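You operate a simulated robot arm through the tools that you are given. There is no shell and no other tool. Be economical: measure what you need, move in short steps, check, and stop when the job is done.

You are at the controls of a simulated robot arm. One attempt, no reset.

JOB
Pack both boxes on the yellow list in the small white carton and shut it.
Fine: both flaps down, the third box stays; drop nothing to the floor. Set down upright: what you pick out.
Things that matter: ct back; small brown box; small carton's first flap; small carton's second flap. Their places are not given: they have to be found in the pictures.

Only the result counts: the job must be done as asked and must still hold three seconds after the hand-in. Knocking over, shifting, dropping, spilling or breaking anything else fails it.

ROBOT AND FRAMES
A 6-joint arm with a two-finger parallel gripper, fixed in place. Base frame: the origin is at the foot of the arm, x ahead of it, y to its left, z up. Lengths are in m, angles in degrees, forces in N, time in s.
With the tool pointing down near the work surface it reaches from about 0.32 to 0.82 m from the base axis. Its first joint turns from -166.0 to 166.0 degrees. Payload 3.43 kg.
The TCP is the grasp point between the finger pads, 0.034 m short of the fingertips. In the tool frame z runs along the fingers and y along their closing line. The gripper opens to 0.128 m. The fingers are 0.024 m wide and 0.012 m thick; the gripper's body (0.048 by 0.13 m) begins 0.096 m behind the TCP.
Orientation is that of the tool frame in the base frame, as a unit quaternion [x, y, z, w]. With the fingers straight down and closing along the base's y, the tool's x points along the base's -x, its y along +y and its z along -z.

CONTROLS
- The arm moves only by the tool jog_arm. Its argument "plan" is one flat list of numbers, 7 for each row, row after row: the shift along the tool's x, y, z in units of 50 mm (1.0 is 50 mm), then the turn, a rotation vector about the tool's x, y, z in units of 4 degrees (1.0 is 4 degrees), then the finger opening in mm, from 0 to 128. In form: [tx, ty, tz, rx, ry, rz, gripper, tx, ty, tz, rx, ry, rz, gripper, ...]. A call has 1 to 12 rows; each row shifts and turns the commanded pose from where the row before left it, along the tool's axes as they then stand. A call with a number of a shift or a turn outside -1 to 1 is refused whole. A row lasts 0.2 s, in which the tool goes at most 0.05 m and 8.6 degrees; a call with a longer step from one row to the next is refused whole, and so is a gripper value outside its range. Where a pose cannot be reached the arm comes as near as it can. A force on the tool above 60 N (or 10 N above the force at the start of the call, whichever is more), or a blocked arm, ends the call early, and 0.2 s more pass. The fingers move at their own pace (about 0.045 m/s each) and stop on an object; they squeeze with about 34 N. The grip force told is the motor's: it shows also when the fingers shut on nothing. Time passes only in rows, and 0.2 s behind the last, so rows that do not move let the fingers close. It gives the time, the measured TCP pose, the force on the tool (base axes), the opening and the grip force at its end, in the units of the frame above (readings bear some noise), with the torque about the TCP (base axes, N m) and any sound that the robot's microphone picked up.
- Cameras (640 x 400 px; columns grow to the right, rows downward): "scene" is fixed at [0.401, 0.5019, 1.5929]; the picture's right is [-0.90, -0.43, 0.00], its down [-0.35, 0.75, -0.57] and it looks along [0.24, -0.51, -0.82] (base axes); focal length 303 px, centre (320, 200). "wrist" rides on the gripper at [0.076, -0.011, -0.16] in the tool frame; the picture's right is [0.15, 0.99, 0.00], its down [-0.88, 0.13, -0.46] and it looks along [-0.45, 0.07, 0.89] (tool axes); focal length 234 px, centre (320, 200).
- snapshot(camera): a new picture of that camera. No time passes.
- measure_at(camera, pixels): for up to 12 pixels [column, row] of the newest picture of that camera ("zoom" is the newest enlarged one), the place [x, y, z] in the base frame of the surface seen there, good to about 0.003 m. No time passes.
- inspect(camera, box): a new picture of the part [left, top, right, bottom] of that camera's present view, enlarged. No time passes.
- job_done(): hands the job in; it is judged then, once.

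Work in short steps. Measure before you move; look again where a grasp or a placing could have gone wrong, and mend it. You have 80 turns and 34 pictures in all, those below and enlarged ones among them. Open the gripper and draw the arm clear of the work before you hand the job in, unless the task says otherwise; then end with one line.

The tools are called by a JSON object that holds its "name" and its "arguments". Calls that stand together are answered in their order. jog_arm: Moves the arm, as the interface text tells. Its arguments: {"type":"object","properties":{"plan":{"type":"array","items":{"type":"number"}}},"required":["plan"]} The other tools are called the same way: snapshot (camera) takes a picture; measure_at (camera, pixels) gives the place of the surface under pixels of a picture; inspect (camera, box) takes an enlarged picture of a part of a camera's view; job_done () hands the job in.

At the start:

```text
time: 0.0
ee_pos: [0.4171, 0.1981, 1.212]
ee_rot: [0.0, 1.0, 0.001, 0.0]
ft_force: [0.5, -0.1, 0.0]
moment: [-0.01, 0.01, 0.04]
finger_gap: 0.128
grasp_force: 0.0
```

scene: 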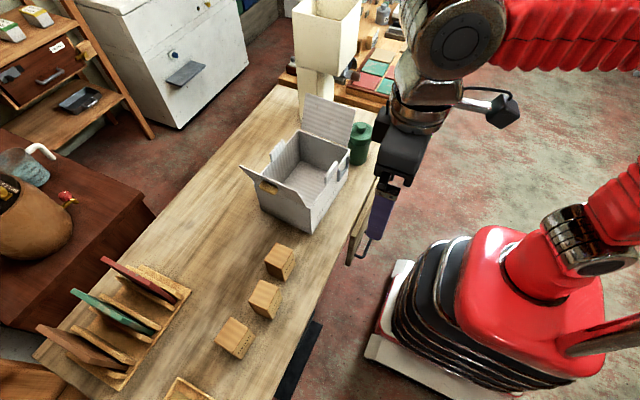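
wrist: 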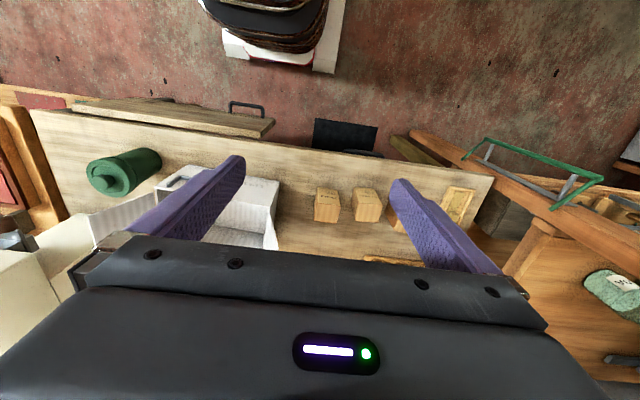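

The scene shows a white carton (~300,180) and three small brown boxes (280,260), (264,298), (234,338). I need the yellow list and the labels, so I enlarge those areas.

{"name": "inspect", "arguments": {"camera": "scene", "box": [200, 230, 320, 400]}}

{"name": "inspect", "arguments": {"camera": "scene", "box": [230, 80, 390, 240]}}

{"name": "inspect", "arguments": {"camera": "wrist", "box": [260, 100, 500, 270]}}

```text
2.35 times, centred on (260, 315) of scene
```

zoom: 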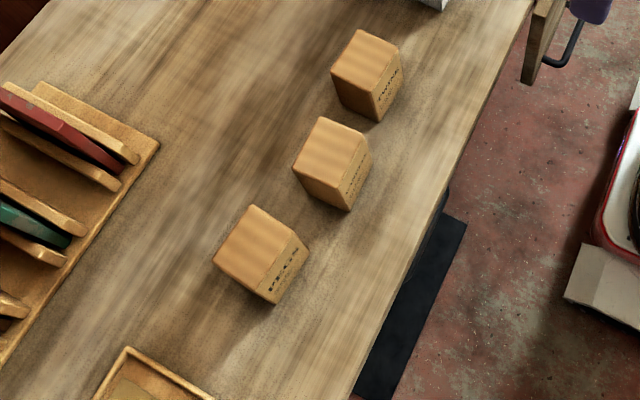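

```text
2.50 times, centred on (310, 160) of scene
```

zoom: 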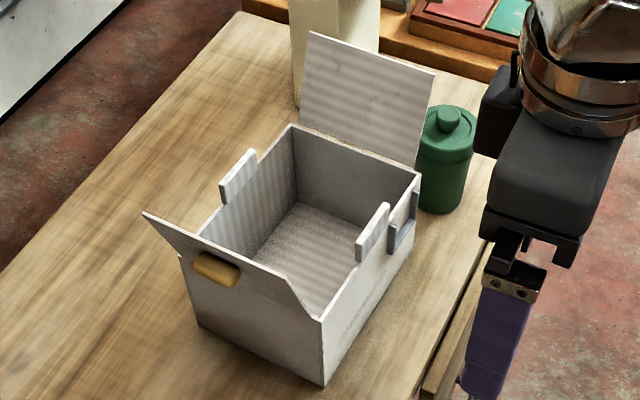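

```text
2.35 times, centred on (380, 185) of wrist
```

zoom: 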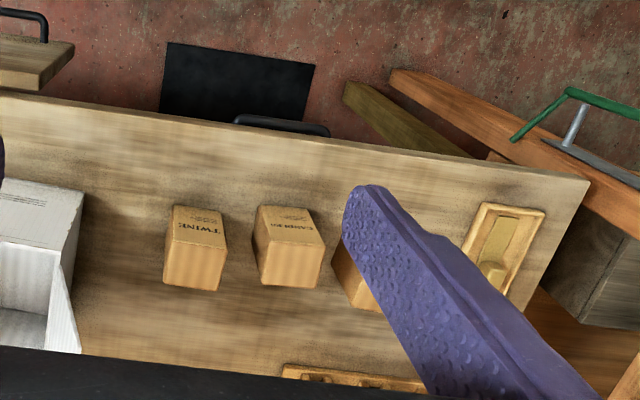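

Boxes read TWINE, CANDLES(?), PEGS; a tray with a yellowish slip sits at scene (190,390). I measure boxes, carton and the tray.

{"name": "inspect", "arguments": {"camera": "wrist", "box": [410, 170, 500, 240]}}

{"name": "measure_at", "arguments": {"camera": "scene", "pixels": [[279, 256], [264, 294], [233, 335], [185, 390], [310, 190], [288, 239], [262, 200], [311, 211], [335, 154], [303, 132], [240, 166], [360, 125]]}}

{"name": "measure_at", "arguments": {"camera": "wrist", "pixels": [[455, 205], [328, 195], [367, 195], [337, 213], [380, 212], [316, 188], [340, 191], [340, 221], [320, 219]]}}

```text
5.71 times, centred on (455, 205) of wrist
```

zoom: 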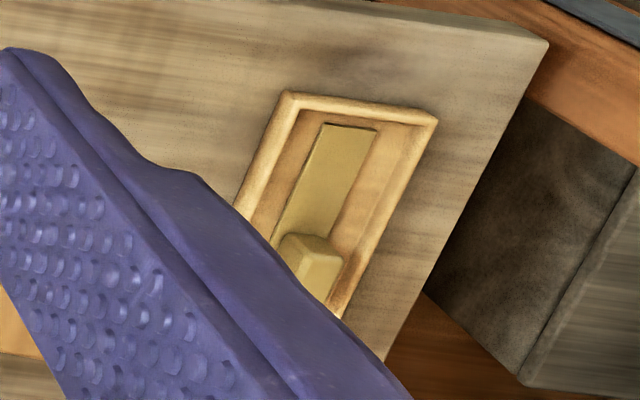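

```text
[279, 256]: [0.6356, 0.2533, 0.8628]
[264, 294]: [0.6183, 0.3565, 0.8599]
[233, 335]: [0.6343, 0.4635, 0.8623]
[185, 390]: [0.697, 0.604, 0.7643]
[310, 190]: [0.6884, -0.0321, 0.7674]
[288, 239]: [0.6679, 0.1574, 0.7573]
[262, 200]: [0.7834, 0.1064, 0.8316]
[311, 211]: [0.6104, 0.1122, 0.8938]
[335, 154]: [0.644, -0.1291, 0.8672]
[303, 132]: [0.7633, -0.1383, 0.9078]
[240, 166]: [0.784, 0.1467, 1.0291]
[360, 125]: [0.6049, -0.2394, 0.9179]
```

```text
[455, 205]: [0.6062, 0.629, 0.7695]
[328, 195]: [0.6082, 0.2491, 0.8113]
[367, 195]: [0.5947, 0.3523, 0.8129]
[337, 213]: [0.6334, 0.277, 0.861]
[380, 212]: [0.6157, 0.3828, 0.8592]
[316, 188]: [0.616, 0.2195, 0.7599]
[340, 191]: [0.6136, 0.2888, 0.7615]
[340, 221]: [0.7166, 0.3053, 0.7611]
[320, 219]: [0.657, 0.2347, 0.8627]
```

The tray holds a slip and block. I look at the rack, other furniture and the far table for a yellow list.

{"name": "inspect", "arguments": {"camera": "scene", "box": [20, 240, 220, 400]}}

{"name": "inspect", "arguments": {"camera": "scene", "box": [280, 0, 420, 110]}}

{"name": "inspect", "arguments": {"camera": "scene", "box": [0, 0, 260, 160]}}

```text
2.50 times, centred on (120, 320) of scene
```

zoom: 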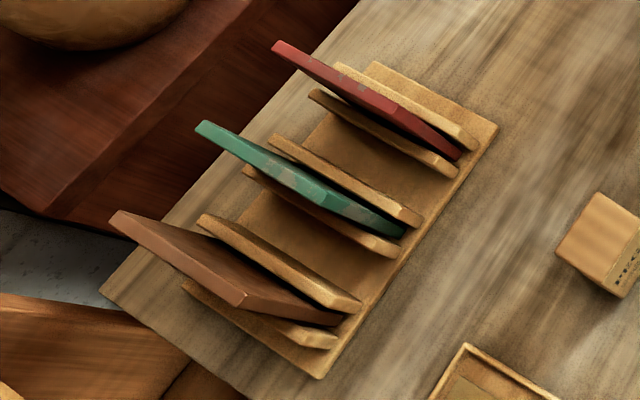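

```text
3.64 times, centred on (350, 55) of scene
```

zoom: 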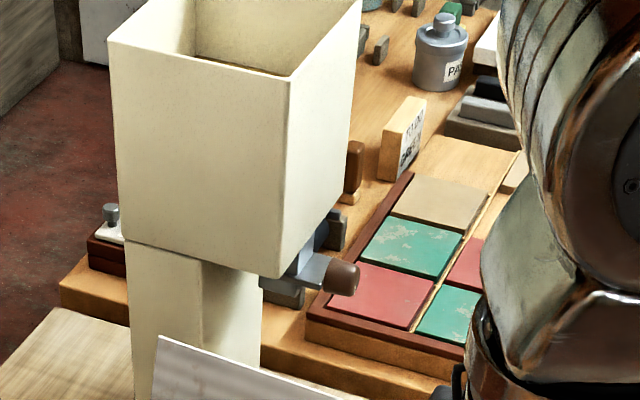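

```text
2.46 times, centred on (130, 80) of scene
```

zoom: 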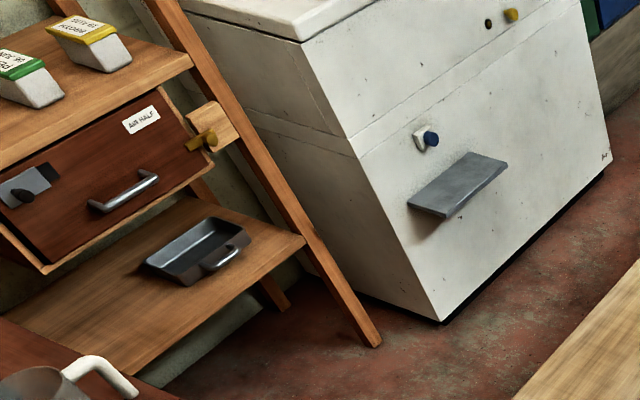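

The yellow slip lies in the tray at about (0.606, 0.629, 0.77). I move the wrist camera above it to read it.

{"name": "jog_arm", "arguments": {"plan": [-0.126, 0.824, 0.4, 0, 0, 0, 128, -0.126, 0.824, 0.4, 0, 0, 0, 128, -0.126, 0.824, 0.4, 0, 0, 0, 128, -0.126, 0.824, 0.4, 0, 0, 0, 128, -0.126, 0.824, 0.4, 0, 0, 0, 128, -0.126, 0.824, 0.4, 0, 0, 0, 128, -0.126, 0.824, 0.4, 0, 0, 0, 128, -0.126, 0.824, 0.4, 0, 0, 0, 128, -0.126, 0.824, 0.4, 0, 0, 0, 128, -0.126, 0.824, 0.4, 0, 0, 0, 128]}}

{"name": "inspect", "arguments": {"camera": "wrist", "box": [200, 80, 440, 240]}}

```text
time: 2.2
ee_pos: [0.4808, 0.6125, 1.0103]
ee_rot: [0.0, 1.0, -0.001, -0.002]
ft_force: [0.6, -1.0, 2.2]
moment: [0.13, 0.05, -0.02]
finger_gap: 0.1282
grasp_force: 0.1
```

```text
2.50 times, centred on (320, 160) of wrist
```

zoom: 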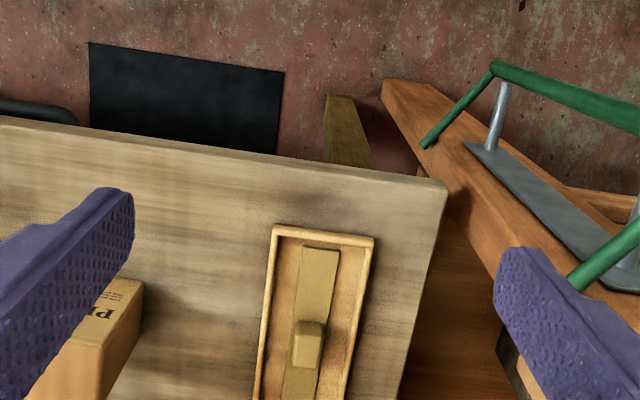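

The slip with a block on it is at zoom (310,330) → wrist about (316,212). I zoom tightly.

{"name": "inspect", "arguments": {"camera": "wrist", "box": [285, 160, 365, 250]}}

{"name": "measure_at", "arguments": {"camera": "wrist", "pixels": [[320, 185], [316, 213], [316, 220], [314, 234], [304, 172], [346, 177], [316, 206]]}}

```text
4.44 times, centred on (325, 205) of wrist
```

zoom: 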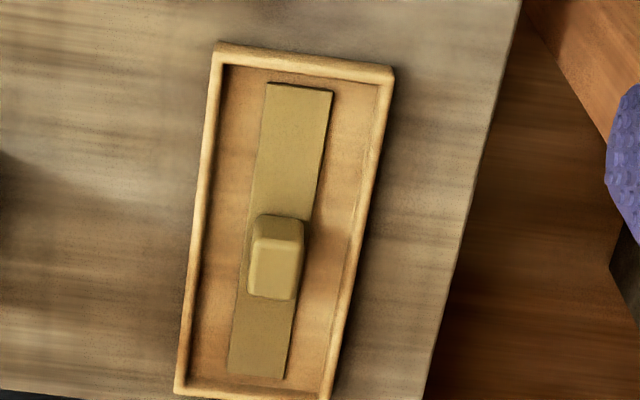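

```text
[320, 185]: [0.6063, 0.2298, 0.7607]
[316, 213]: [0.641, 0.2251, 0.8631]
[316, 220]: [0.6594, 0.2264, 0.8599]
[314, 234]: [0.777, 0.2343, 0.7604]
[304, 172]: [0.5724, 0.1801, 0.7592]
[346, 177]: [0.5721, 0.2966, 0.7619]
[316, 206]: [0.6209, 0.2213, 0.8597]
```

No writing on the top of the yellow plate with its knob; it may be on the underside. I take a full wrist picture and measure in the zoom.

{"name": "measure_at", "arguments": {"camera": "zoom", "pixels": [[280, 230], [275, 270], [300, 100], [255, 360], [300, 60], [360, 200], [266, 290], [265, 120], [333, 100], [420, 200], [303, 225], [250, 255]]}}

{"name": "snapshot", "arguments": {"camera": "wrist"}}

```text
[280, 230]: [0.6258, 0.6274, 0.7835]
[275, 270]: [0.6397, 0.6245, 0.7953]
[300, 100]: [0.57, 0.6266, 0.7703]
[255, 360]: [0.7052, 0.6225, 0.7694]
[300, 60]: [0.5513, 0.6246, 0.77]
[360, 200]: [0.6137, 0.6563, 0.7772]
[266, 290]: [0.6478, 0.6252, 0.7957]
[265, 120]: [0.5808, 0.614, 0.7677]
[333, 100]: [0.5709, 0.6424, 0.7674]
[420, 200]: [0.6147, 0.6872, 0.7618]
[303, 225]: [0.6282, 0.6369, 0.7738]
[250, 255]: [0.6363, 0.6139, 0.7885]
```

```text
22 pictures are left
```

wrist: 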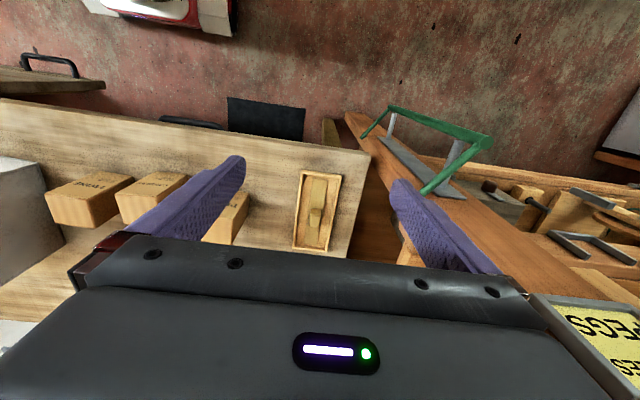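

A yellow list shows at wrist (600,340): "PEGS" and something. Zoom on it.

{"name": "inspect", "arguments": {"camera": "wrist", "box": [520, 280, 640, 400]}}

{"name": "measure_at", "arguments": {"camera": "wrist", "pixels": [[600, 330], [635, 360], [625, 385], [540, 300]]}}

```text
3.33 times, centred on (580, 340) of wrist
```

zoom: 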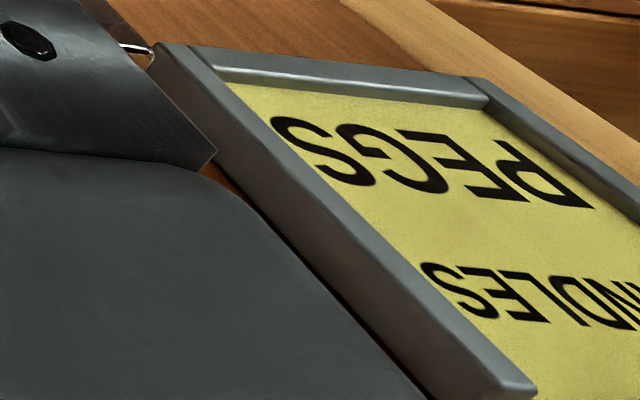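

```text
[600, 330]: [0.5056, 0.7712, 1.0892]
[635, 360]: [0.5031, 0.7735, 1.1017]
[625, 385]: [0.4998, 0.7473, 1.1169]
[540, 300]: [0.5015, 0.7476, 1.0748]
```

The list reads PEGS and CANDLES, but I want to see all of it. I raise the hand and look down at it.

{"name": "jog_arm", "arguments": {"plan": [0.267, 0.133, -0.8, 0, 0, 0, 128, 0.267, 0.133, -0.8, 0, 0, 0, 128, 0.267, 0.133, -0.8, 0, 0, 0, 128, 0.267, 0.133, -0.8, 0, 0, 0, 128, 0.267, 0.133, -0.8, 0, 0, 0, 128, 0.267, 0.133, -0.8, 0, 0, 0, 128]}}

{"name": "snapshot", "arguments": {"camera": "wrist"}}

```text
time: 3.6
ee_pos: [0.3573, 0.5815, 1.2066]
ee_rot: [-0.001, 1.0, 0.001, 0.0]
ft_force: [0.4, 0.6, 0.1]
moment: [-0.02, 0.07, -0.01]
finger_gap: 0.1279
grasp_force: 0.0
out of reach, approached as far as the arm can: row 1, 2, 3, 4, 5, 6
```

```text
20 pictures are left
```

wrist: 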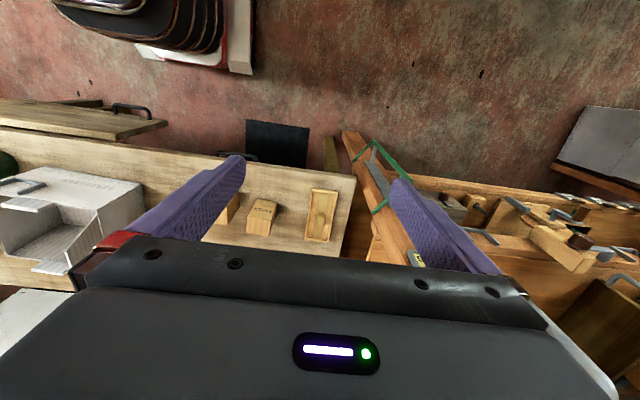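

The list peeks out at (420,258) behind the right finger. I yaw the tool about -20° to bring it into the gap.

{"name": "jog_arm", "arguments": {"plan": [0, 0, 0, 0, 0, -1, 128, 0, 0, 0, 0, 0, -1, 128, 0, 0, 0, 0, 0, -1, 128, 0, 0, 0, 0, 0, -1, 128, 0, 0, 0, 0, 0, -1, 128, 0, 0, 0, 0, 0, -1, 128]}}

{"name": "inspect", "arguments": {"camera": "wrist", "box": [220, 140, 460, 290]}}

```text
time: 5.0
ee_pos: [0.3566, 0.5818, 1.2097]
ee_rot: [-0.21, 0.978, 0.001, 0.0]
ft_force: [0.6, 0.1, -0.5]
moment: [-0.02, 0.01, 0.0]
finger_gap: 0.128
grasp_force: 0.0
```

```text
2.67 times, centred on (340, 215) of wrist
```

zoom: 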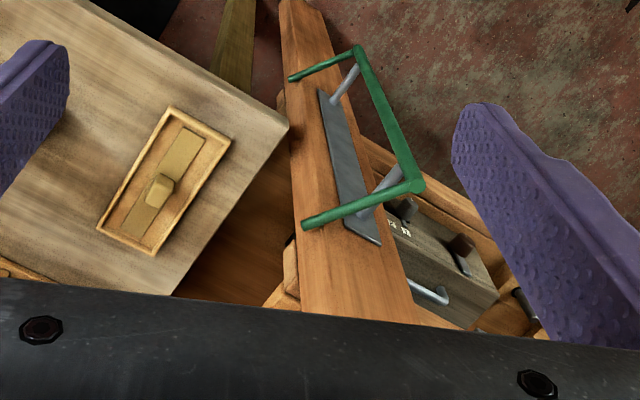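

The list clearly named PEGS and CANDLES; TWINE stays. I now yaw the tool to +90° (fingers closing along x) to look at the boxes.

{"name": "jog_arm", "arguments": {"plan": [0, 0, 0, 0, 0, -1, 128, 0, 0, 0, 0, 0, -1, 128, 0, 0, 0, 0, 0, -1, 128, 0, 0, 0, 0, 0, -1, 128, 0, 0, 0, 0, 0, -1, 128, 0, 0, 0, 0, 0, -1, 128, 0, 0, 0, 0, 0, -1, 128, 0, 0, 0, 0, 0, -1, 128, 0, 0, 0, 0, 0, -1, 128, 0, 0, 0, 0, 0, -1, 128, 0, 0, 0, 0, 0, -1, 128, 0, 0, 0, 0, 0, -1, 128]}}

{"name": "jog_arm", "arguments": {"plan": [0, 0, 0, 0, 0, -1, 128, 0, 0, 0, 0, 0, -1, 128, 0, 0, 0, 0, 0, -1, 128, 0, 0, 0, 0, 0, -1, 128, 0, 0, 0, 0, 0, -0.4, 128]}}

```text
time: 7.6
ee_pos: [0.3556, 0.5812, 1.2077]
ee_rot: [-0.588, 0.809, 0.001, 0.001]
ft_force: [0.6, 0.3, 0.2]
moment: [0.06, 0.0, 0.0]
finger_gap: 0.1279
grasp_force: 0.1
```

```text
time: 8.8
ee_pos: [0.356, 0.5821, 1.2086]
ee_rot: [-0.705, 0.709, 0.001, 0.0]
ft_force: [-0.7, -0.2, 0.0]
moment: [0.0, 0.01, 0.03]
finger_gap: 0.1282
grasp_force: 0.0
```

Yaw is now +90°. I move to about (0.62, 0.26, 1.0) to view boxes.

{"name": "jog_arm", "arguments": {"plan": [0.644, -0.528, 0.42, 0, 0, 0, 128, 0.644, -0.528, 0.42, 0, 0, 0, 128, 0.644, -0.528, 0.42, 0, 0, 0, 128, 0.644, -0.528, 0.42, 0, 0, 0, 128, 0.644, -0.528, 0.42, 0, 0, 0, 128, 0.644, -0.528, 0.42, 0, 0, 0, 128, 0.644, -0.528, 0.42, 0, 0, 0, 128, 0.644, -0.528, 0.42, 0, 0, 0, 128, 0.644, -0.528, 0.42, 0, 0, 0, 128, 0.644, -0.528, 0.42, 0, 0, 0, 128]}}

{"name": "snapshot", "arguments": {"camera": "wrist"}}

```text
time: 11.0
ee_pos: [0.617, 0.2552, 0.9994]
ee_rot: [-0.704, 0.71, 0.001, 0.001]
ft_force: [-0.1, 0.1, -0.3]
moment: [0.01, -0.02, 0.01]
finger_gap: 0.1282
grasp_force: 0.1
```

```text
18 pictures are left
```

wrist: 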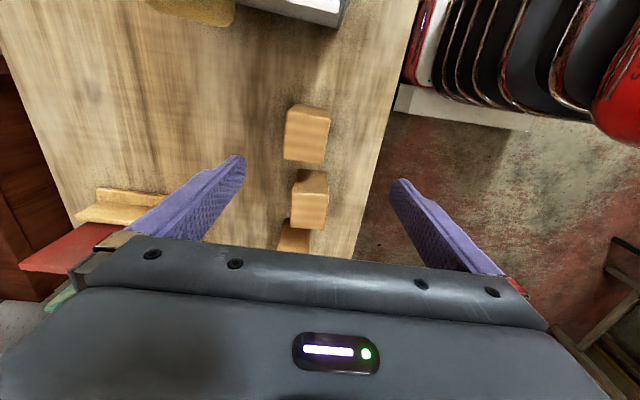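

Boxes appear at (305,133), (310,200), (295,240). I measure edges of CANDLES and TWINE.

{"name": "measure_at", "arguments": {"camera": "wrist", "pixels": [[296, 187], [326, 187], [294, 222], [325, 225], [310, 205], [310, 176], [287, 125], [328, 128], [285, 158], [323, 162], [295, 240], [310, 236]]}}

{"name": "inspect", "arguments": {"camera": "wrist", "box": [260, 90, 360, 260]}}

```text
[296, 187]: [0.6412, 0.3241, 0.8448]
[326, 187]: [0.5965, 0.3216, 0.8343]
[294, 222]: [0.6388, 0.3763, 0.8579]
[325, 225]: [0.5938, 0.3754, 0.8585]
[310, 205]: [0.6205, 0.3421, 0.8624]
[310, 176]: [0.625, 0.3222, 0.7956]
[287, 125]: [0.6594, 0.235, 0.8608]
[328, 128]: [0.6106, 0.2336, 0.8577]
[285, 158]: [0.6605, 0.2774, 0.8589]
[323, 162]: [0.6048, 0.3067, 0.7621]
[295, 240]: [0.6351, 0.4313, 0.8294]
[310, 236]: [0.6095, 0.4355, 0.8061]
```

```text
2.35 times, centred on (310, 175) of wrist
```

zoom: 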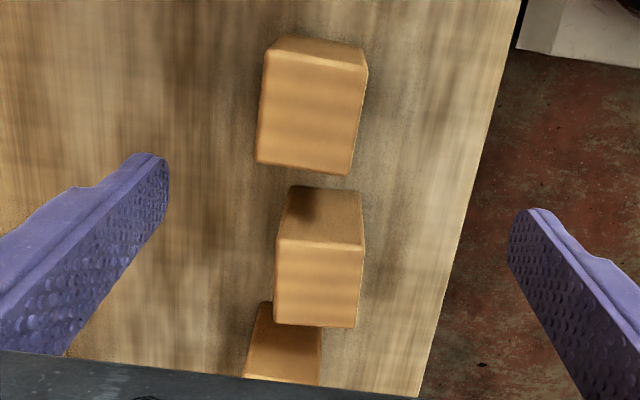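

CANDLES centre ≈ (0.618,0.350), nearly aligned. Now PEGS corners from the scene picture.

{"name": "measure_at", "arguments": {"camera": "scene", "pixels": [[217, 341], [232, 319], [248, 331], [232, 352], [243, 348], [270, 283], [284, 293], [275, 311], [256, 302], [252, 332], [240, 357]]}}

```text
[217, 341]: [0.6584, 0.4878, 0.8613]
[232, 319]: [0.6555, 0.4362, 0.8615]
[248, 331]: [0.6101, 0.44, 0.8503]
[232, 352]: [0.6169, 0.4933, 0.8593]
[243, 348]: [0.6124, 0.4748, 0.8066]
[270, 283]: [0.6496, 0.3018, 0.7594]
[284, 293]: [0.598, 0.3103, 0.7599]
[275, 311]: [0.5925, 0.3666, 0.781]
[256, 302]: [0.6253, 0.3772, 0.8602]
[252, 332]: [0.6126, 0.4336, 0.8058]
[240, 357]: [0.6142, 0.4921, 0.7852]
```

PEGS centre ≈ (0.637,0.464). Next the carton geometry: flaps, tabs and rims from the scene picture.

{"name": "measure_at", "arguments": {"camera": "scene", "pixels": [[243, 168], [296, 191.5], [268, 186], [306, 205], [306, 94], [356, 109], [352, 143], [304, 128], [330, 215], [276, 154], [268, 187], [331, 175]]}}

{"name": "measure_at", "arguments": {"camera": "scene", "pixels": [[325, 170], [348, 150], [299, 131], [346, 166], [327, 188], [278, 146], [259, 206], [333, 180], [311, 232], [267, 193], [350, 170], [345, 150]]}}

```text
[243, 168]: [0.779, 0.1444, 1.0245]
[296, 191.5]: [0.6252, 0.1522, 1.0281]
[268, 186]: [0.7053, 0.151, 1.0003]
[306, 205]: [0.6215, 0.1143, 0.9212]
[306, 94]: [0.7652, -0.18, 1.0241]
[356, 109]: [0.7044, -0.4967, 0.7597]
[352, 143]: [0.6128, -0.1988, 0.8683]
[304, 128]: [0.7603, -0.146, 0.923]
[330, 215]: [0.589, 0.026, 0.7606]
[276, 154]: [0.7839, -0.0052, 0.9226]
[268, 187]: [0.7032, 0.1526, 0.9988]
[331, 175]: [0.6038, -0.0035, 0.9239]
```

```text
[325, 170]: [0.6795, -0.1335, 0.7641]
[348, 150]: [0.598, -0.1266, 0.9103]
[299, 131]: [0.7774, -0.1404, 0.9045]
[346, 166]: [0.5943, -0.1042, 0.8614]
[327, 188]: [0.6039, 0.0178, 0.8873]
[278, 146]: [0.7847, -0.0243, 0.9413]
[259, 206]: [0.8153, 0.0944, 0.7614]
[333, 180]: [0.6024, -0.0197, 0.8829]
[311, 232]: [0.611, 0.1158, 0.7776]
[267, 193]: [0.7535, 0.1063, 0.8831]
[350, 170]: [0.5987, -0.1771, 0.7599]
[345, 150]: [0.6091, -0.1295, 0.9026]
```

Carton: x 0.60–0.79, y −0.14–0.115, rim 0.905, flaps standing slightly outward to z≈1.03. I go over PEGS (0.637,0.464) and descend to z 0.83.

{"name": "jog_arm", "arguments": {"plan": [-0.836, -0.08, 0, 0, 0, 0, 95, -0.836, -0.08, 0, 0, 0, 0, 95, -0.836, -0.08, 0, 0, 0, 0, 95, -0.836, -0.08, 0, 0, 0, 0, 95, -0.836, -0.08, 0, 0, 0, 0, 95, 0, 0, 0.85, 0, 0, 0, 95, 0, 0, 0.85, 0, 0, 0, 95, 0, 0, 0.85, 0, 0, 0, 95, 0, 0, 0.85, 0, 0, 0, 95]}}

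{"name": "snapshot", "arguments": {"camera": "wrist"}}

```text
time: 13.0
ee_pos: [0.6343, 0.4644, 0.8245]
ee_rot: [-0.704, 0.71, 0.001, 0.001]
ft_force: [-0.2, -0.1, -0.6]
moment: [-0.01, -0.01, 0.0]
finger_gap: 0.095
grasp_force: 0.1
out of reach, approached as far as the arm can: row 5
```

```text
16 pictures are left
```

wrist: 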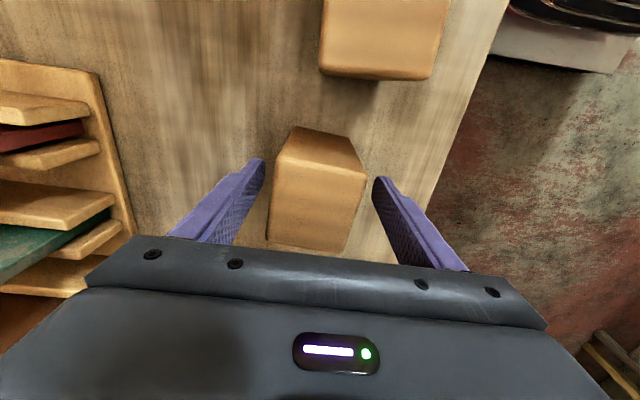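

The PEGS box sits centred between the fingers (315,190). I close on it and lift.

{"name": "jog_arm", "arguments": {"plan": [0, 0, 0, 0, 0, 0, 30, 0, 0, 0, 0, 0, 0, 30, 0, 0, 0, 0, 0, 0, 30, 0, 0, 0, 0, 0, 0, 30, 0, 0, 0, 0, 0, 0, 30, 0, 0, -0.2, 0, 0, 0, 30, 0, 0, -0.4, 0, 0, 0, 30]}}

```text
time: 14.6
ee_pos: [0.6335, 0.4633, 0.8557]
ee_rot: [-0.705, 0.709, 0.0, 0.001]
ft_force: [0.8, -0.1, -2.4]
moment: [0.02, 0.01, -0.01]
finger_gap: 0.0555
grasp_force: 33.3
```

PEGS is held (gap 55 mm). I lift it and carry toward the carton, rising above the flap top (1.03).

{"name": "jog_arm", "arguments": {"plan": [0, 0, -1, 0, 0, 0, 30, 0, 0, -1, 0, 0, 0, 30, 0.777, -0.088, -0.567, 0, 0, 0, 30, 0.777, -0.088, -0.567, 0, 0, 0, 30, 0.777, -0.088, -0.567, 0, 0, 0, 30, 0.777, -0.088, -0.567, 0, 0, 0, 30, 0.777, -0.088, -0.567, 0, 0, 0, 30, 0.777, -0.088, -0.567, 0, 0, 0, 30]}}

```text
time: 16.4
ee_pos: [0.6581, 0.2314, 1.1285]
ee_rot: [-0.705, 0.71, 0.002, 0.001]
ft_force: [0.9, -0.1, -2.6]
moment: [-0.01, 0.01, 0.0]
finger_gap: 0.0555
grasp_force: 33.5
```

Clear height reached; I move over the carton and lower part way.

{"name": "jog_arm", "arguments": {"plan": [0.903, -0.123, 0, 0, 0, 0, 30, 0.903, -0.123, 0, 0, 0, 0, 30, 0.903, -0.123, 0, 0, 0, 0, 30, 0.903, -0.123, 0, 0, 0, 0, 30, 0.903, -0.123, 0, 0, 0, 0, 30, 0.903, -0.123, 0, 0, 0, 0, 30, 0, 0, 0.8, 0, 0, 0, 30, 0, 0, 0.8, 0, 0, 0, 30, 0, 0, 0.8, 0, 0, 0, 30]}}

{"name": "snapshot", "arguments": {"camera": "wrist"}}

```text
time: 18.4
ee_pos: [0.6948, -0.0407, 1.0059]
ee_rot: [-0.705, 0.709, 0.0, 0.001]
ft_force: [-0.2, 0.8, -2.1]
moment: [0.01, -0.01, 0.0]
finger_gap: 0.0552
grasp_force: 34.1
```

```text
15 pictures are left
```

wrist: 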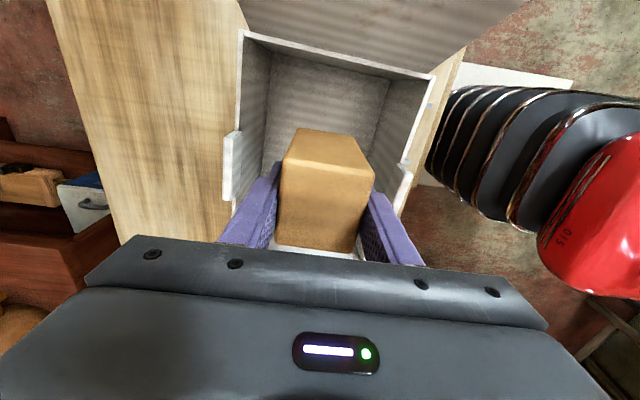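

Box well inside the opening with clearance. I lower to just above the floor, then in 3 mm steps.

{"name": "jog_arm", "arguments": {"plan": [0, 0, 0.82, 0, 0, 0, 30, 0, 0, 0.82, 0, 0, 0, 30, 0, 0, 0.82, 0, 0, 0, 30, 0, 0, 0.82, 0, 0, 0, 30, 0, 0, 0.06, 0, 0, 0, 30]}}

```text
time: 19.6
ee_pos: [0.6935, -0.0422, 0.8399]
ee_rot: [-0.704, 0.71, 0.001, 0.0]
ft_force: [-0.6, -0.5, -3.3]
moment: [0.01, 0.04, 0.01]
finger_gap: 0.0556
grasp_force: 34.1
```

No contact yet (z 0.840). Small steps down.

{"name": "jog_arm", "arguments": {"plan": [0, 0, 0.05, 0, 0, 0, 30, 0, 0, 0.05, 0, 0, 0, 30, 0, 0, 0.04, 0, 0, 0, 30]}}

```text
time: 20.4
ee_pos: [0.6952, -0.0414, 0.8326]
ee_rot: [-0.704, 0.71, 0.0, 0.001]
ft_force: [0.3, 0.0, -1.8]
moment: [0.03, -0.01, -0.02]
finger_gap: 0.055
grasp_force: 34.3
```

{"name": "jog_arm", "arguments": {"plan": [0, 0, 0.04, 0, 0, 0, 30, 0, 0, 0.04, 0, 0, 0, 30]}}

```text
time: 21.0
ee_pos: [0.6948, -0.0415, 0.83]
ee_rot: [-0.705, 0.71, 0.0, 0.001]
ft_force: [-5.3, -1.8, 15.3]
moment: [-0.08, 0.49, -0.1]
finger_gap: 0.0549
grasp_force: 33.8
```

Contact felt (15 N). I release and lift straight out.

{"name": "jog_arm", "arguments": {"plan": [0, 0, -0.04, 0, 0, 0, 90, 0, 0, 0, 0, 0, 0, 90, 0, 0, 0, 0, 0, 0, 90, 0, 0, -0.9, 0, 0, 0, 90, 0, 0, -1, 0, 0, 0, 90, 0, 0, -1, 0, 0, 0, 90, 0, 0, -1, 0, 0, 0, 90, 0, 0, -1, 0, 0, 0, 90, 0, 0, -0.9, 0, 0, 0, 90]}}

{"name": "snapshot", "arguments": {"camera": "scene"}}

```text
time: 23.0
ee_pos: [0.6951, -0.0418, 1.1217]
ee_rot: [-0.705, 0.71, 0.001, 0.001]
ft_force: [0.1, 0.3, 0.7]
moment: [0.01, 0.06, -0.01]
finger_gap: 0.09
grasp_force: 0.1
```

```text
14 pictures are left
```

scene: 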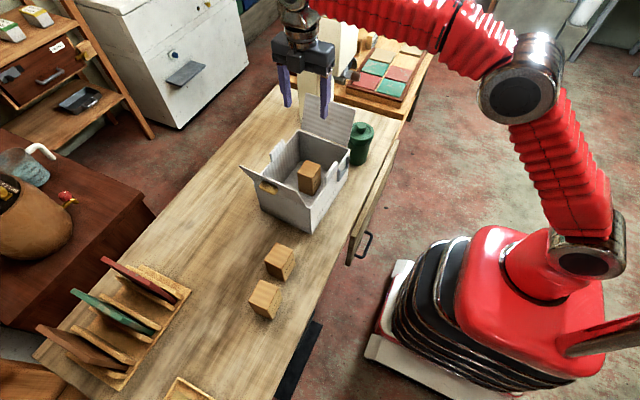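

PEGS stands upright in the carton. I go back for CANDLES at (0.618,0.350).

{"name": "jog_arm", "arguments": {"plan": [-0.871, 0.171, 0, 0, 0, 0, 95, -0.871, 0.171, 0, 0, 0, 0, 95, -0.871, 0.171, 0, 0, 0, 0, 95, -0.871, 0.171, 0, 0, 0, 0, 95, -0.871, 0.171, 0, 0, 0, 0, 95, -0.871, 0.171, 0, 0, 0, 0, 95, -0.871, 0.171, 0.4, 0, 0, 0, 95, -0.871, 0.171, 0.4, 0, 0, 0, 95, -0.871, 0.171, 0.4, 0, 0, 0, 95, 0, 0, 0.9, 0, 0, 0, 95, 0, 0, 0.9, 0, 0, 0, 95]}}

{"name": "jog_arm", "arguments": {"plan": [0, 0, 0.95, 0, 0, 0, 95, 0, 0, 0.95, 0, 0, 0, 95, 0, 0, 0.95, 0, 0, 0, 95]}}

{"name": "snapshot", "arguments": {"camera": "wrist"}}

```text
time: 25.4
ee_pos: [0.621, 0.3517, 0.9684]
ee_rot: [-0.705, 0.709, 0.001, 0.001]
ft_force: [0.2, 0.0, 0.1]
moment: [-0.01, -0.01, 0.01]
finger_gap: 0.095
grasp_force: 0.2
```

```text
time: 26.2
ee_pos: [0.6209, 0.3514, 0.8252]
ee_rot: [-0.704, 0.71, 0.0, 0.001]
ft_force: [0.2, -0.1, 0.4]
moment: [-0.04, -0.04, 0.0]
finger_gap: 0.095
grasp_force: 0.1
```

```text
13 pictures are left
```

wrist: 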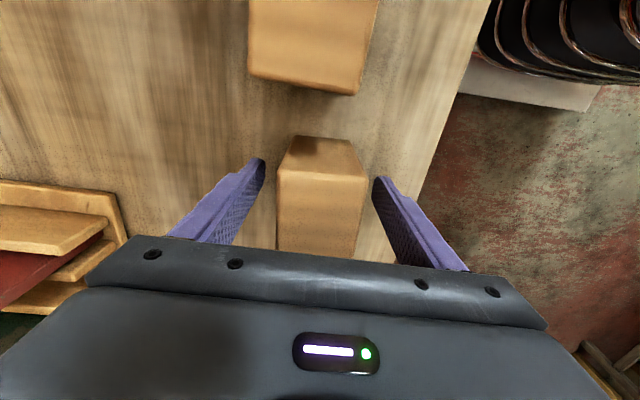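

CANDLES is between the fingers. Close and lift straight up to z≈1.1.

{"name": "jog_arm", "arguments": {"plan": [0, 0, 0, 0, 0, 0, 30, 0, 0, 0, 0, 0, 0, 30, 0, 0, 0, 0, 0, 0, 30, 0, 0, 0, 0, 0, 0, 30, 0, 0, 0, 0, 0, 0, 30, 0, 0, -0.3, 0, 0, 0, 30, 0, 0, -0.9, 0, 0, 0, 30, 0, 0, -1, 0, 0, 0, 30, 0, 0, -1, 0, 0, 0, 30, 0, 0, -1, 0, 0, 0, 30, 0, 0, -1, 0, 0, 0, 30, 0, 0, -0.85, 0, 0, 0, 30]}}

```text
time: 28.8
ee_pos: [0.6202, 0.3501, 1.1303]
ee_rot: [-0.705, 0.709, 0.001, 0.0]
ft_force: [0.4, 0.6, -1.8]
moment: [-0.03, -0.03, 0.0]
finger_gap: 0.0555
grasp_force: 34.1
```

Held. Carry over the carton to (0.695, 0.035) and lower to z≈0.91.

{"name": "jog_arm", "arguments": {"plan": [0.9, -0.214, 0, 0, 0, 0, 30, 0.9, -0.214, 0, 0, 0, 0, 30, 0.9, -0.214, 0, 0, 0, 0, 30, 0.9, -0.214, 0, 0, 0, 0, 30, 0.9, -0.214, 0, 0, 0, 0, 30, 0.9, -0.214, 0, 0, 0, 0, 30, 0.9, -0.214, 0, 0, 0, 0, 30, 0, 0, 0.9, 0, 0, 0, 30, 0, 0, 0.9, 0, 0, 0, 30, 0, 0, 0.6, 0, 0, 0, 30]}}

{"name": "snapshot", "arguments": {"camera": "wrist"}}

```text
time: 31.0
ee_pos: [0.6935, 0.0366, 1.0081]
ee_rot: [-0.705, 0.709, 0.0, 0.001]
ft_force: [0.4, 0.7, -1.8]
moment: [-0.01, 0.01, 0.01]
finger_gap: 0.0554
grasp_force: 33.4
```

```text
12 pictures are left
```

wrist: 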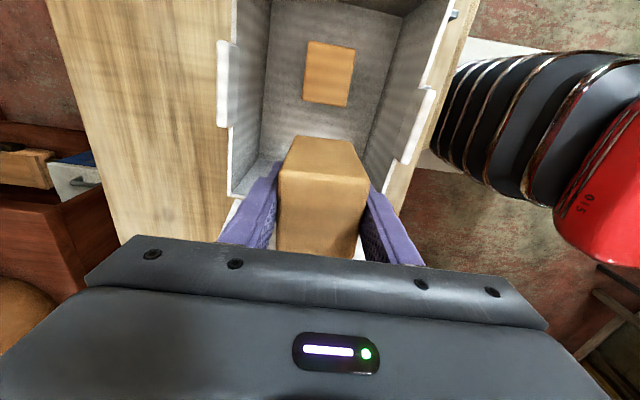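

PEGS top seen at (330,73). I verify its edges for clearance.

{"name": "measure_at", "arguments": {"camera": "wrist", "pixels": [[308, 98], [345, 102], [312, 46], [350, 52], [300, 120], [320, 136], [235, 190]]}}

```text
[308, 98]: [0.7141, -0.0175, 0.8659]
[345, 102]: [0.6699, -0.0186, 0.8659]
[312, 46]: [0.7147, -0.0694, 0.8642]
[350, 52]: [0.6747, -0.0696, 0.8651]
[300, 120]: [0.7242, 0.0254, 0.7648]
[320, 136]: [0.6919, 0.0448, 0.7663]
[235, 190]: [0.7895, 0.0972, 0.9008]
```

PEGS ends at y≈−0.015, CANDLES would begin at ≈0.008: clear. Lower to z≈0.838.

{"name": "jog_arm", "arguments": {"plan": [0, 0, 0.85, 0, 0, 0, 30, 0, 0, 0.85, 0, 0, 0, 30, 0, 0, 0.85, 0, 0, 0, 30, 0, 0, 0.85, 0, 0, 0, 30, 0, 0, 0.06, 0, 0, 0, 30, 0, 0, 0.04, 0, 0, 0, 30]}}

```text
time: 32.4
ee_pos: [0.6914, 0.0362, 0.8355]
ee_rot: [-0.704, 0.71, 0.001, 0.0]
ft_force: [-0.4, 0.1, -3.1]
moment: [-0.05, 0.0, -0.01]
finger_gap: 0.0552
grasp_force: 33.9
```

{"name": "jog_arm", "arguments": {"plan": [0, 0, 0.05, 0, 0, 0, 30, 0, 0, 0.05, 0, 0, 0, 30]}}

```text
time: 33.0
ee_pos: [0.6921, 0.0353, 0.8313]
ee_rot: [-0.704, 0.71, 0.0, 0.0]
ft_force: [-0.5, -0.2, -2.3]
moment: [-0.01, -0.03, 0.02]
finger_gap: 0.0553
grasp_force: 34.1
```

{"name": "jog_arm", "arguments": {"plan": [0, 0, 0.03, 0, 0, 0, 30, 0, 0, 0.03, 0, 0, 0, 30]}}

```text
time: 33.6
ee_pos: [0.6925, 0.0358, 0.8311]
ee_rot: [-0.705, 0.71, -0.001, 0.002]
ft_force: [-6.8, -1.2, 29.7]
moment: [0.14, 0.74, 0.35]
finger_gap: 0.0552
grasp_force: 33.6
```

Contact (30 N). Release and lift out.

{"name": "jog_arm", "arguments": {"plan": [0, 0, -0.05, 0, 0, 0, 90, 0, 0, 0, 0, 0, 0, 90, 0, 0, 0, 0, 0, 0, 90, 0, 0, -0.9, 0, 0, 0, 90, 0, 0, -1, 0, 0, 0, 90, 0, 0, -1, 0, 0, 0, 90, 0, 0, -1, 0, 0, 0, 90, 0, 0, -1, 0, 0, 0, 90, 0, 0, -1, 0, 0, 0, 90]}}

{"name": "inspect", "arguments": {"camera": "scene", "box": [230, 80, 390, 240]}}

```text
time: 35.6
ee_pos: [0.6971, 0.0351, 1.1258]
ee_rot: [-0.705, 0.71, 0.001, 0.001]
ft_force: [0.9, -0.4, -0.1]
moment: [-0.04, 0.0, 0.02]
finger_gap: 0.0899
grasp_force: 0.1
```

```text
2.50 times, centred on (310, 160) of scene
```

zoom: 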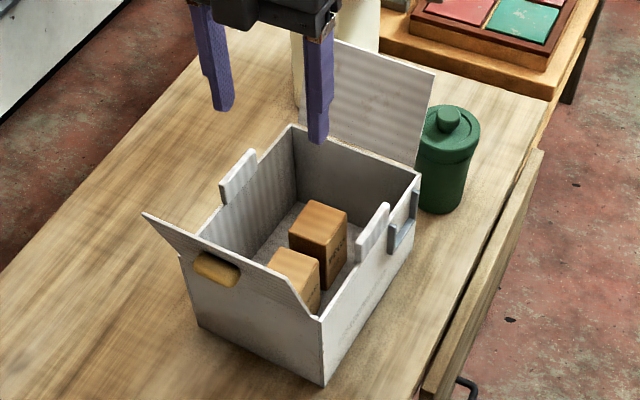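

Both boxes upright inside. Before closing the back flap, I measure what stands behind it (green canister, cream column) and flap edges.

{"name": "measure_at", "arguments": {"camera": "zoom", "pixels": [[345, 45], [430, 72], [415, 150], [448, 118], [425, 150], [455, 200], [365, 30], [300, 60], [302, 30], [375, 45], [352, 20], [300, 100]]}}

{"name": "measure_at", "arguments": {"camera": "scene", "pixels": [[325, 30], [312, 60], [330, 85], [318, 90], [300, 110], [299, 95], [352, 135], [361, 160], [340, 105], [305, 40], [335, 60]]}}

```text
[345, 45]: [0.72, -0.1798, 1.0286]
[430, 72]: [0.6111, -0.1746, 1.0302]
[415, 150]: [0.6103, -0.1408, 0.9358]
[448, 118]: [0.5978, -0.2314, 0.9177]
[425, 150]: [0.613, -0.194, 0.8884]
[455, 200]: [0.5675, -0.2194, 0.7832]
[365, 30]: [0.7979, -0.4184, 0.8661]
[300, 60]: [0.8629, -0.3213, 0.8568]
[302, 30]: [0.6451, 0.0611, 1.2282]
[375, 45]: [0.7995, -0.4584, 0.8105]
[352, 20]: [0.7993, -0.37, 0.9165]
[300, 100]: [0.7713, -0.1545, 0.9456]
```

```text
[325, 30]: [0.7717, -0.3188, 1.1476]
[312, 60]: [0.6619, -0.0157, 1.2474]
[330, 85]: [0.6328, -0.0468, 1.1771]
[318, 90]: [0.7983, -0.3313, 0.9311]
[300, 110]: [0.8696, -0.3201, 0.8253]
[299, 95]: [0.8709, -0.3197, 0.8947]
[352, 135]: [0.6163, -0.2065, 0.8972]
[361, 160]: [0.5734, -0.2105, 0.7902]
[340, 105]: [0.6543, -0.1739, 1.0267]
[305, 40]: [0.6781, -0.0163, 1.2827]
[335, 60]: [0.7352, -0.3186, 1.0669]
```

Flaps: near hinge ≈ (y 0.1125, z 0.905), tip (0.149,1.029). I close the fingers and go outside the near flap at x 0.66, y 0.215, z 1.019 (beside the yellow pull).

{"name": "jog_arm", "arguments": {"plan": [-0.9, 0.185, 0, 0, 0, 0, 0, -0.9, 0.185, 0, 0, 0, 0, 0, -0.9, 0.185, 0, 0, 0, 0, 0, -0.9, 0.185, 0, 0, 0, 0, 0, 0, 0, 0.5, 0, 0, 0, 0, 0, 0, 0.5, 0, 0, 0, 0, 0, 0, 0.57, 0, 0, 0, 0, 0, 0, 0.57, 0, 0, 0, 0]}}

```text
time: 37.4
ee_pos: [0.658, 0.2168, 1.0192]
ee_rot: [-0.705, 0.709, 0.001, 0.001]
ft_force: [0.7, -0.5, 0.3]
moment: [0.0, -0.01, 0.02]
finger_gap: 0.0001
grasp_force: 33.3
```

In position. I push the flap past vertical along an arc, in small rows.

{"name": "jog_arm", "arguments": {"plan": [0.46, 0, 0, 0, 0, 0, 0, 0.46, 0, 0, 0, 0, 0, 0, 0.46, 0, 0, 0, 0, 0, 0, 0.46, 0, 0, 0, 0, 0, 0, 0.275, 0, 0.05, 0, 0, 0, 0, 0.275, 0, 0.05, 0, 0, 0, 0, 0.24, 0, 0.14, 0, 0, 0, 0, 0.24, 0, 0.14, 0, 0, 0, 0]}}

{"name": "inspect", "arguments": {"camera": "scene", "box": [230, 80, 390, 240]}}

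```text
time: 39.2
ee_pos: [0.6571, 0.0717, 0.9992]
ee_rot: [-0.705, 0.71, 0.0, 0.0]
ft_force: [0.2, 0.3, 0.0]
moment: [0.01, 0.0, -0.01]
finger_gap: 0.0
grasp_force: 32.5
```

```text
2.50 times, centred on (310, 160) of scene
```

zoom: 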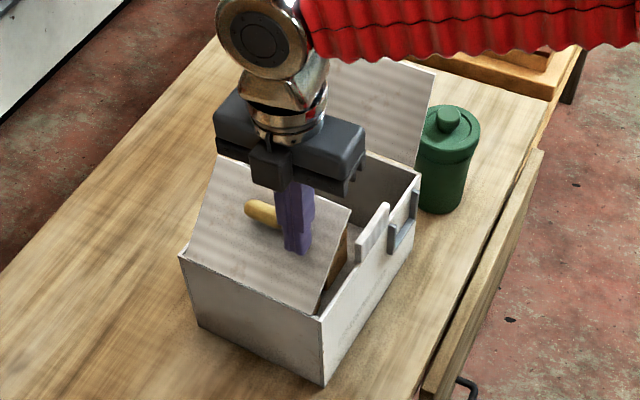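

The flap follows nicely. I continue the arc down.

{"name": "jog_arm", "arguments": {"plan": [0.18, 0, 0.21, 0, 0, 0, 0, 0.18, 0, 0.21, 0, 0, 0, 0, 0.09, 0, 0.26, 0, 0, 0, 0, 0.09, 0, 0.26, 0, 0, 0, 0, 0.02, 0, 0.1, 0, 0, 0, 0, 0, 0, 0.06, 0, 0, 0, 0]}}

{"name": "inspect", "arguments": {"camera": "scene", "box": [230, 80, 390, 240]}}

```text
time: 40.6
ee_pos: [0.6557, 0.0445, 0.948]
ee_rot: [-0.705, 0.709, -0.002, 0.004]
ft_force: [-8.9, 4.3, 41.1]
moment: [0.62, 0.31, 0.01]
finger_gap: 0.0
grasp_force: 32.8
```

```text
2.50 times, centred on (310, 160) of scene
```

zoom: 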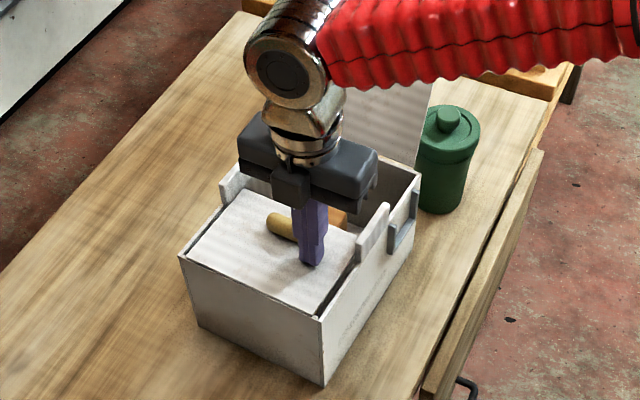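

The near flap is down (41 N contact). I lift off, yaw back to 0°, and check.

{"name": "jog_arm", "arguments": {"plan": [0, 0, -0.9, 0, 0, 0, 0, 0, 0, -0.9, 0, 0, 0, 0, 0, 0, -0.9, 0, 0, 0, 0, 0, 0, -0.94, 0, 0, 1, 0, 0, 0, 0, 0, 0, 1, 0, 0, 0, 0, 0, 0, 1, 0, 0, 0, 0, 0, 0, 1, 0, 0, 0, 0, 0, 0, 1, 0, 0, 0, 0, 0, 0, 1, 0, 0, 0, 0, 0, 0, 1, 0, 0, 0, 0, 0, 0, 1, 0, 0, 0, 0, 0, 0, 1, 0]}}

{"name": "jog_arm", "arguments": {"plan": [0, 0, 0, 0, 0, 1, 0, 0, 0, 0, 0, 0, 1, 0, 0, 0, 0, 0, 0, 1, 0, 0, 0, 0, 0, 0, 1, 0, 0, 0, 0, 0, 0, 1, 0, 0, 0, 0, 0, 0, 1, 0, 0, 0, 0, 0, 0, 1, 0, 0, 0, 0, 0, 0, 1, 0, 0, 0, 0, 0, 0, 1, 0, 0, 0, 0, 0, 0, 1, 0, 0, 0, 0, 0, 0, 1, 0, 0, 0, 0, 0, 0, 1, 0]}}

{"name": "snapshot", "arguments": {"camera": "scene"}}

```text
time: 43.2
ee_pos: [0.6538, 0.0433, 1.1255]
ee_rot: [-0.45, 0.893, 0.0, 0.0]
ft_force: [-0.4, 0.4, -0.2]
moment: [-0.01, 0.0, -0.01]
finger_gap: 0.0
grasp_force: 33.7
```

```text
time: 45.8
ee_pos: [0.6553, 0.0443, 1.1252]
ee_rot: [-0.048, 0.999, 0.001, 0.0]
ft_force: [-0.1, 0.3, 0.3]
moment: [0.0, 0.01, 0.02]
finger_gap: 0.0003
grasp_force: 33.0
```

```text
8 pictures are left
```

scene: 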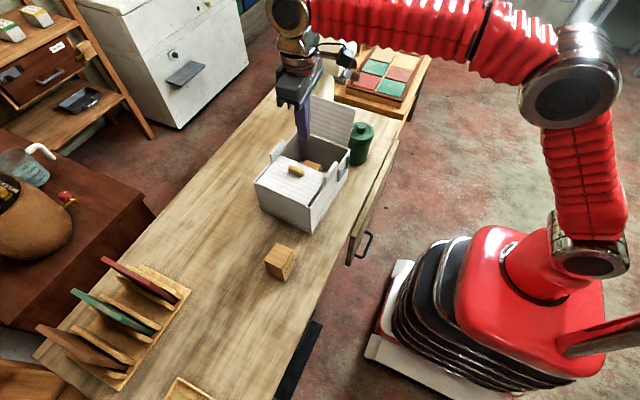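

Near flap stays down; TWINE untouched. I finish the yaw and move high over the back flap to (0.665, −0.212).

{"name": "jog_arm", "arguments": {"plan": [0, 0, 0, 0, 0, 1, 0, 0, 0, 0, 0, 0, 0.37, 0, -0.033, -0.853, 0, 0, 0, 0, 0, -0.033, -0.853, 0, 0, 0, 0, 0, -0.033, -0.853, 0, 0, 0, 0, 0, -0.033, -0.853, 0, 0, 0, 0, 0, -0.033, -0.853, 0, 0, 0, 0, 0, -0.033, -0.853, 0, 0, 0, 0, 0]}}

{"name": "snapshot", "arguments": {"camera": "wrist"}}

```text
time: 47.6
ee_pos: [0.667, -0.212, 1.1248]
ee_rot: [-0.001, 1.0, 0.0, 0.0]
ft_force: [-0.2, 0.4, -0.7]
moment: [0.01, -0.05, -0.02]
finger_gap: 0.0
grasp_force: 32.5
```

```text
7 pictures are left
```

wrist: 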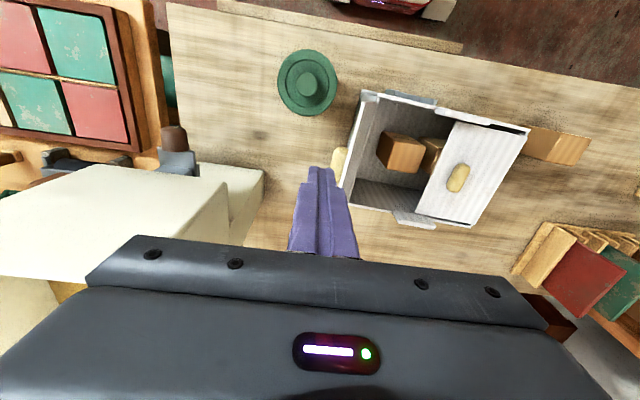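

The back flap is edge-on with its own yellow pull at (338,165). I measure that and the hopper edge.

{"name": "measure_at", "arguments": {"camera": "wrist", "pixels": [[338, 160], [342, 172], [336, 175], [225, 190], [205, 240], [227, 180], [258, 185], [240, 225], [355, 150], [365, 105], [220, 215]]}}

```text
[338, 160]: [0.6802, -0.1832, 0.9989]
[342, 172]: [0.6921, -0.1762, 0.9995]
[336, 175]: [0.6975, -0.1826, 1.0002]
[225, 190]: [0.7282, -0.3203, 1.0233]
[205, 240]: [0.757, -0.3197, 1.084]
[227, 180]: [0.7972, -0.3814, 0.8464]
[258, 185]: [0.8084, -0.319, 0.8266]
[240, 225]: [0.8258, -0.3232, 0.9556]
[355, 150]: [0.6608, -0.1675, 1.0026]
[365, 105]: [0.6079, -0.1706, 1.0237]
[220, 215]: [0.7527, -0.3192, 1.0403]
```

Hopper is 0.107 m from the tool line; fine. I shift to x≈0.645 to avoid the pull, descend to z 1.019, and push the back flap past vertical.

{"name": "jog_arm", "arguments": {"plan": [0.44, 0, 0, 0, 0, 0, 0, 0, 0, 0.7, 0, 0, 0, 0, 0, 0, 0.7, 0, 0, 0, 0, 0, 0, 0.7, 0, 0, 0, 0, 0, 0.4, 0, 0, 0, 0, 0, 0, 0.4, 0, 0, 0, 0, 0, 0, 0.4, 0, 0, 0, 0, 0, 0, 0.275, 0.05, 0, 0, 0, 0, 0, 0.275, 0.05, 0, 0, 0, 0, 0, 0.24, 0.14, 0, 0, 0, 0, 0, 0.24, 0.14, 0, 0, 0, 0]}}

{"name": "inspect", "arguments": {"camera": "scene", "box": [230, 80, 390, 240]}}

```text
time: 50.0
ee_pos: [0.6431, -0.1001, 1.0013]
ee_rot: [-0.001, 1.0, 0.0, 0.0]
ft_force: [-0.2, -0.1, -0.7]
moment: [0.02, -0.03, 0.01]
finger_gap: 0.0
grasp_force: 33.1
```

```text
2.50 times, centred on (310, 160) of scene
```

zoom: 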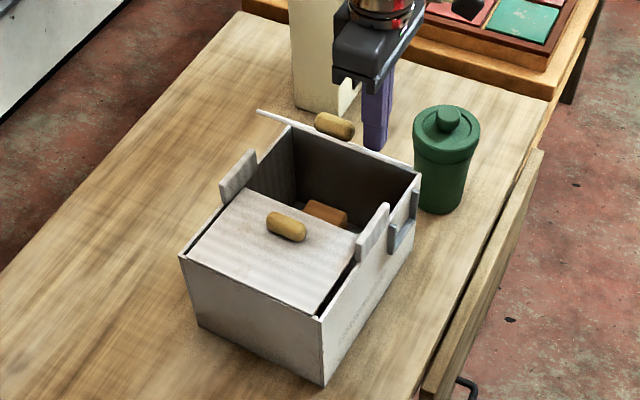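

The back flap leans inward now (edge at zoom (255,112)–(410,165)). I continue the arc down.

{"name": "jog_arm", "arguments": {"plan": [0, 0.18, 0.21, 0, 0, 0, 0, 0, 0.18, 0.21, 0, 0, 0, 0, 0, 0.09, 0.26, 0, 0, 0, 0, 0, 0.09, 0.26, 0, 0, 0, 0, 0, 0.02, 0.1, 0, 0, 0, 0, 0, 0, 0.06, 0, 0, 0, 0]}}

{"name": "inspect", "arguments": {"camera": "scene", "box": [230, 80, 390, 240]}}

```text
time: 51.4
ee_pos: [0.6444, -0.0726, 0.9481]
ee_rot: [0.0, 1.0, 0.0, 0.001]
ft_force: [-3.1, 0.6, 16.5]
moment: [-0.03, 0.25, 0.0]
finger_gap: 0.0
grasp_force: 32.9
```

```text
2.50 times, centred on (310, 160) of scene
```

zoom: 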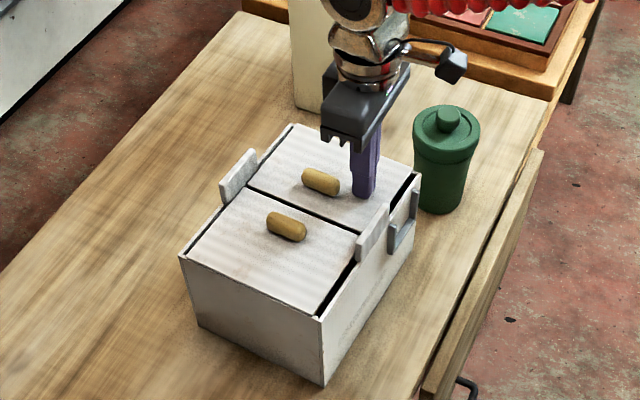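

Both flaps are down (16 N). I press a hair more, then lift and draw clear, opening the gripper.

{"name": "jog_arm", "arguments": {"plan": [0, 0, 0.04, 0, 0, 0, 0, 0, 0, -0.5, 0, 0, 0, 0, 0, 0, -1, 0, 0, 0, 0, 0, 0, -1, 0, 0, 0, 0, 0, 0, -1, 0, 0, 0, 0, 0.7, 0.3, -0.5, 0, 0, 0, 60, 0.7, 0.3, -0.5, 0, 0, 0, 60, 0.7, 0.3, 0, 0, 0, 0, 60, 0.7, 0.3, 0, 0, 0, 0, 60]}}

{"name": "snapshot", "arguments": {"camera": "scene"}}

{"name": "inspect", "arguments": {"camera": "scene", "box": [230, 80, 390, 240]}}

```text
time: 53.4
ee_pos: [0.5062, -0.014, 1.1701]
ee_rot: [-0.001, 1.0, 0.001, 0.0]
ft_force: [1.0, -0.1, 0.5]
moment: [-0.05, 0.01, -0.03]
finger_gap: 0.0598
grasp_force: 0.1
```

```text
4 pictures are left
```

scene: 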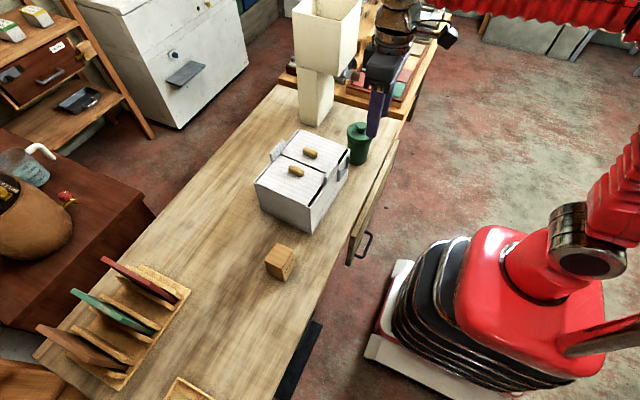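

```text
2.50 times, centred on (310, 160) of scene
```

zoom: 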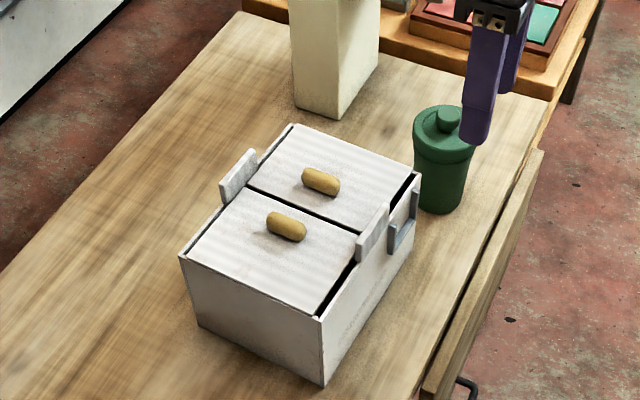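

Both flaps lie flat with both boxes inside. TWINE, the canister and everything else are in place, and the arm is clear, so I hand in.

{"name": "job_done", "arguments": {}}

```text
The job is handed in.
```

The job is handed in: PEGS and CANDLES stand upright in the small white carton, both flaps are down, and TWINE is where it was. I saw only part of the yellow list, but PEGS and "…NDLES" were the two names on it.
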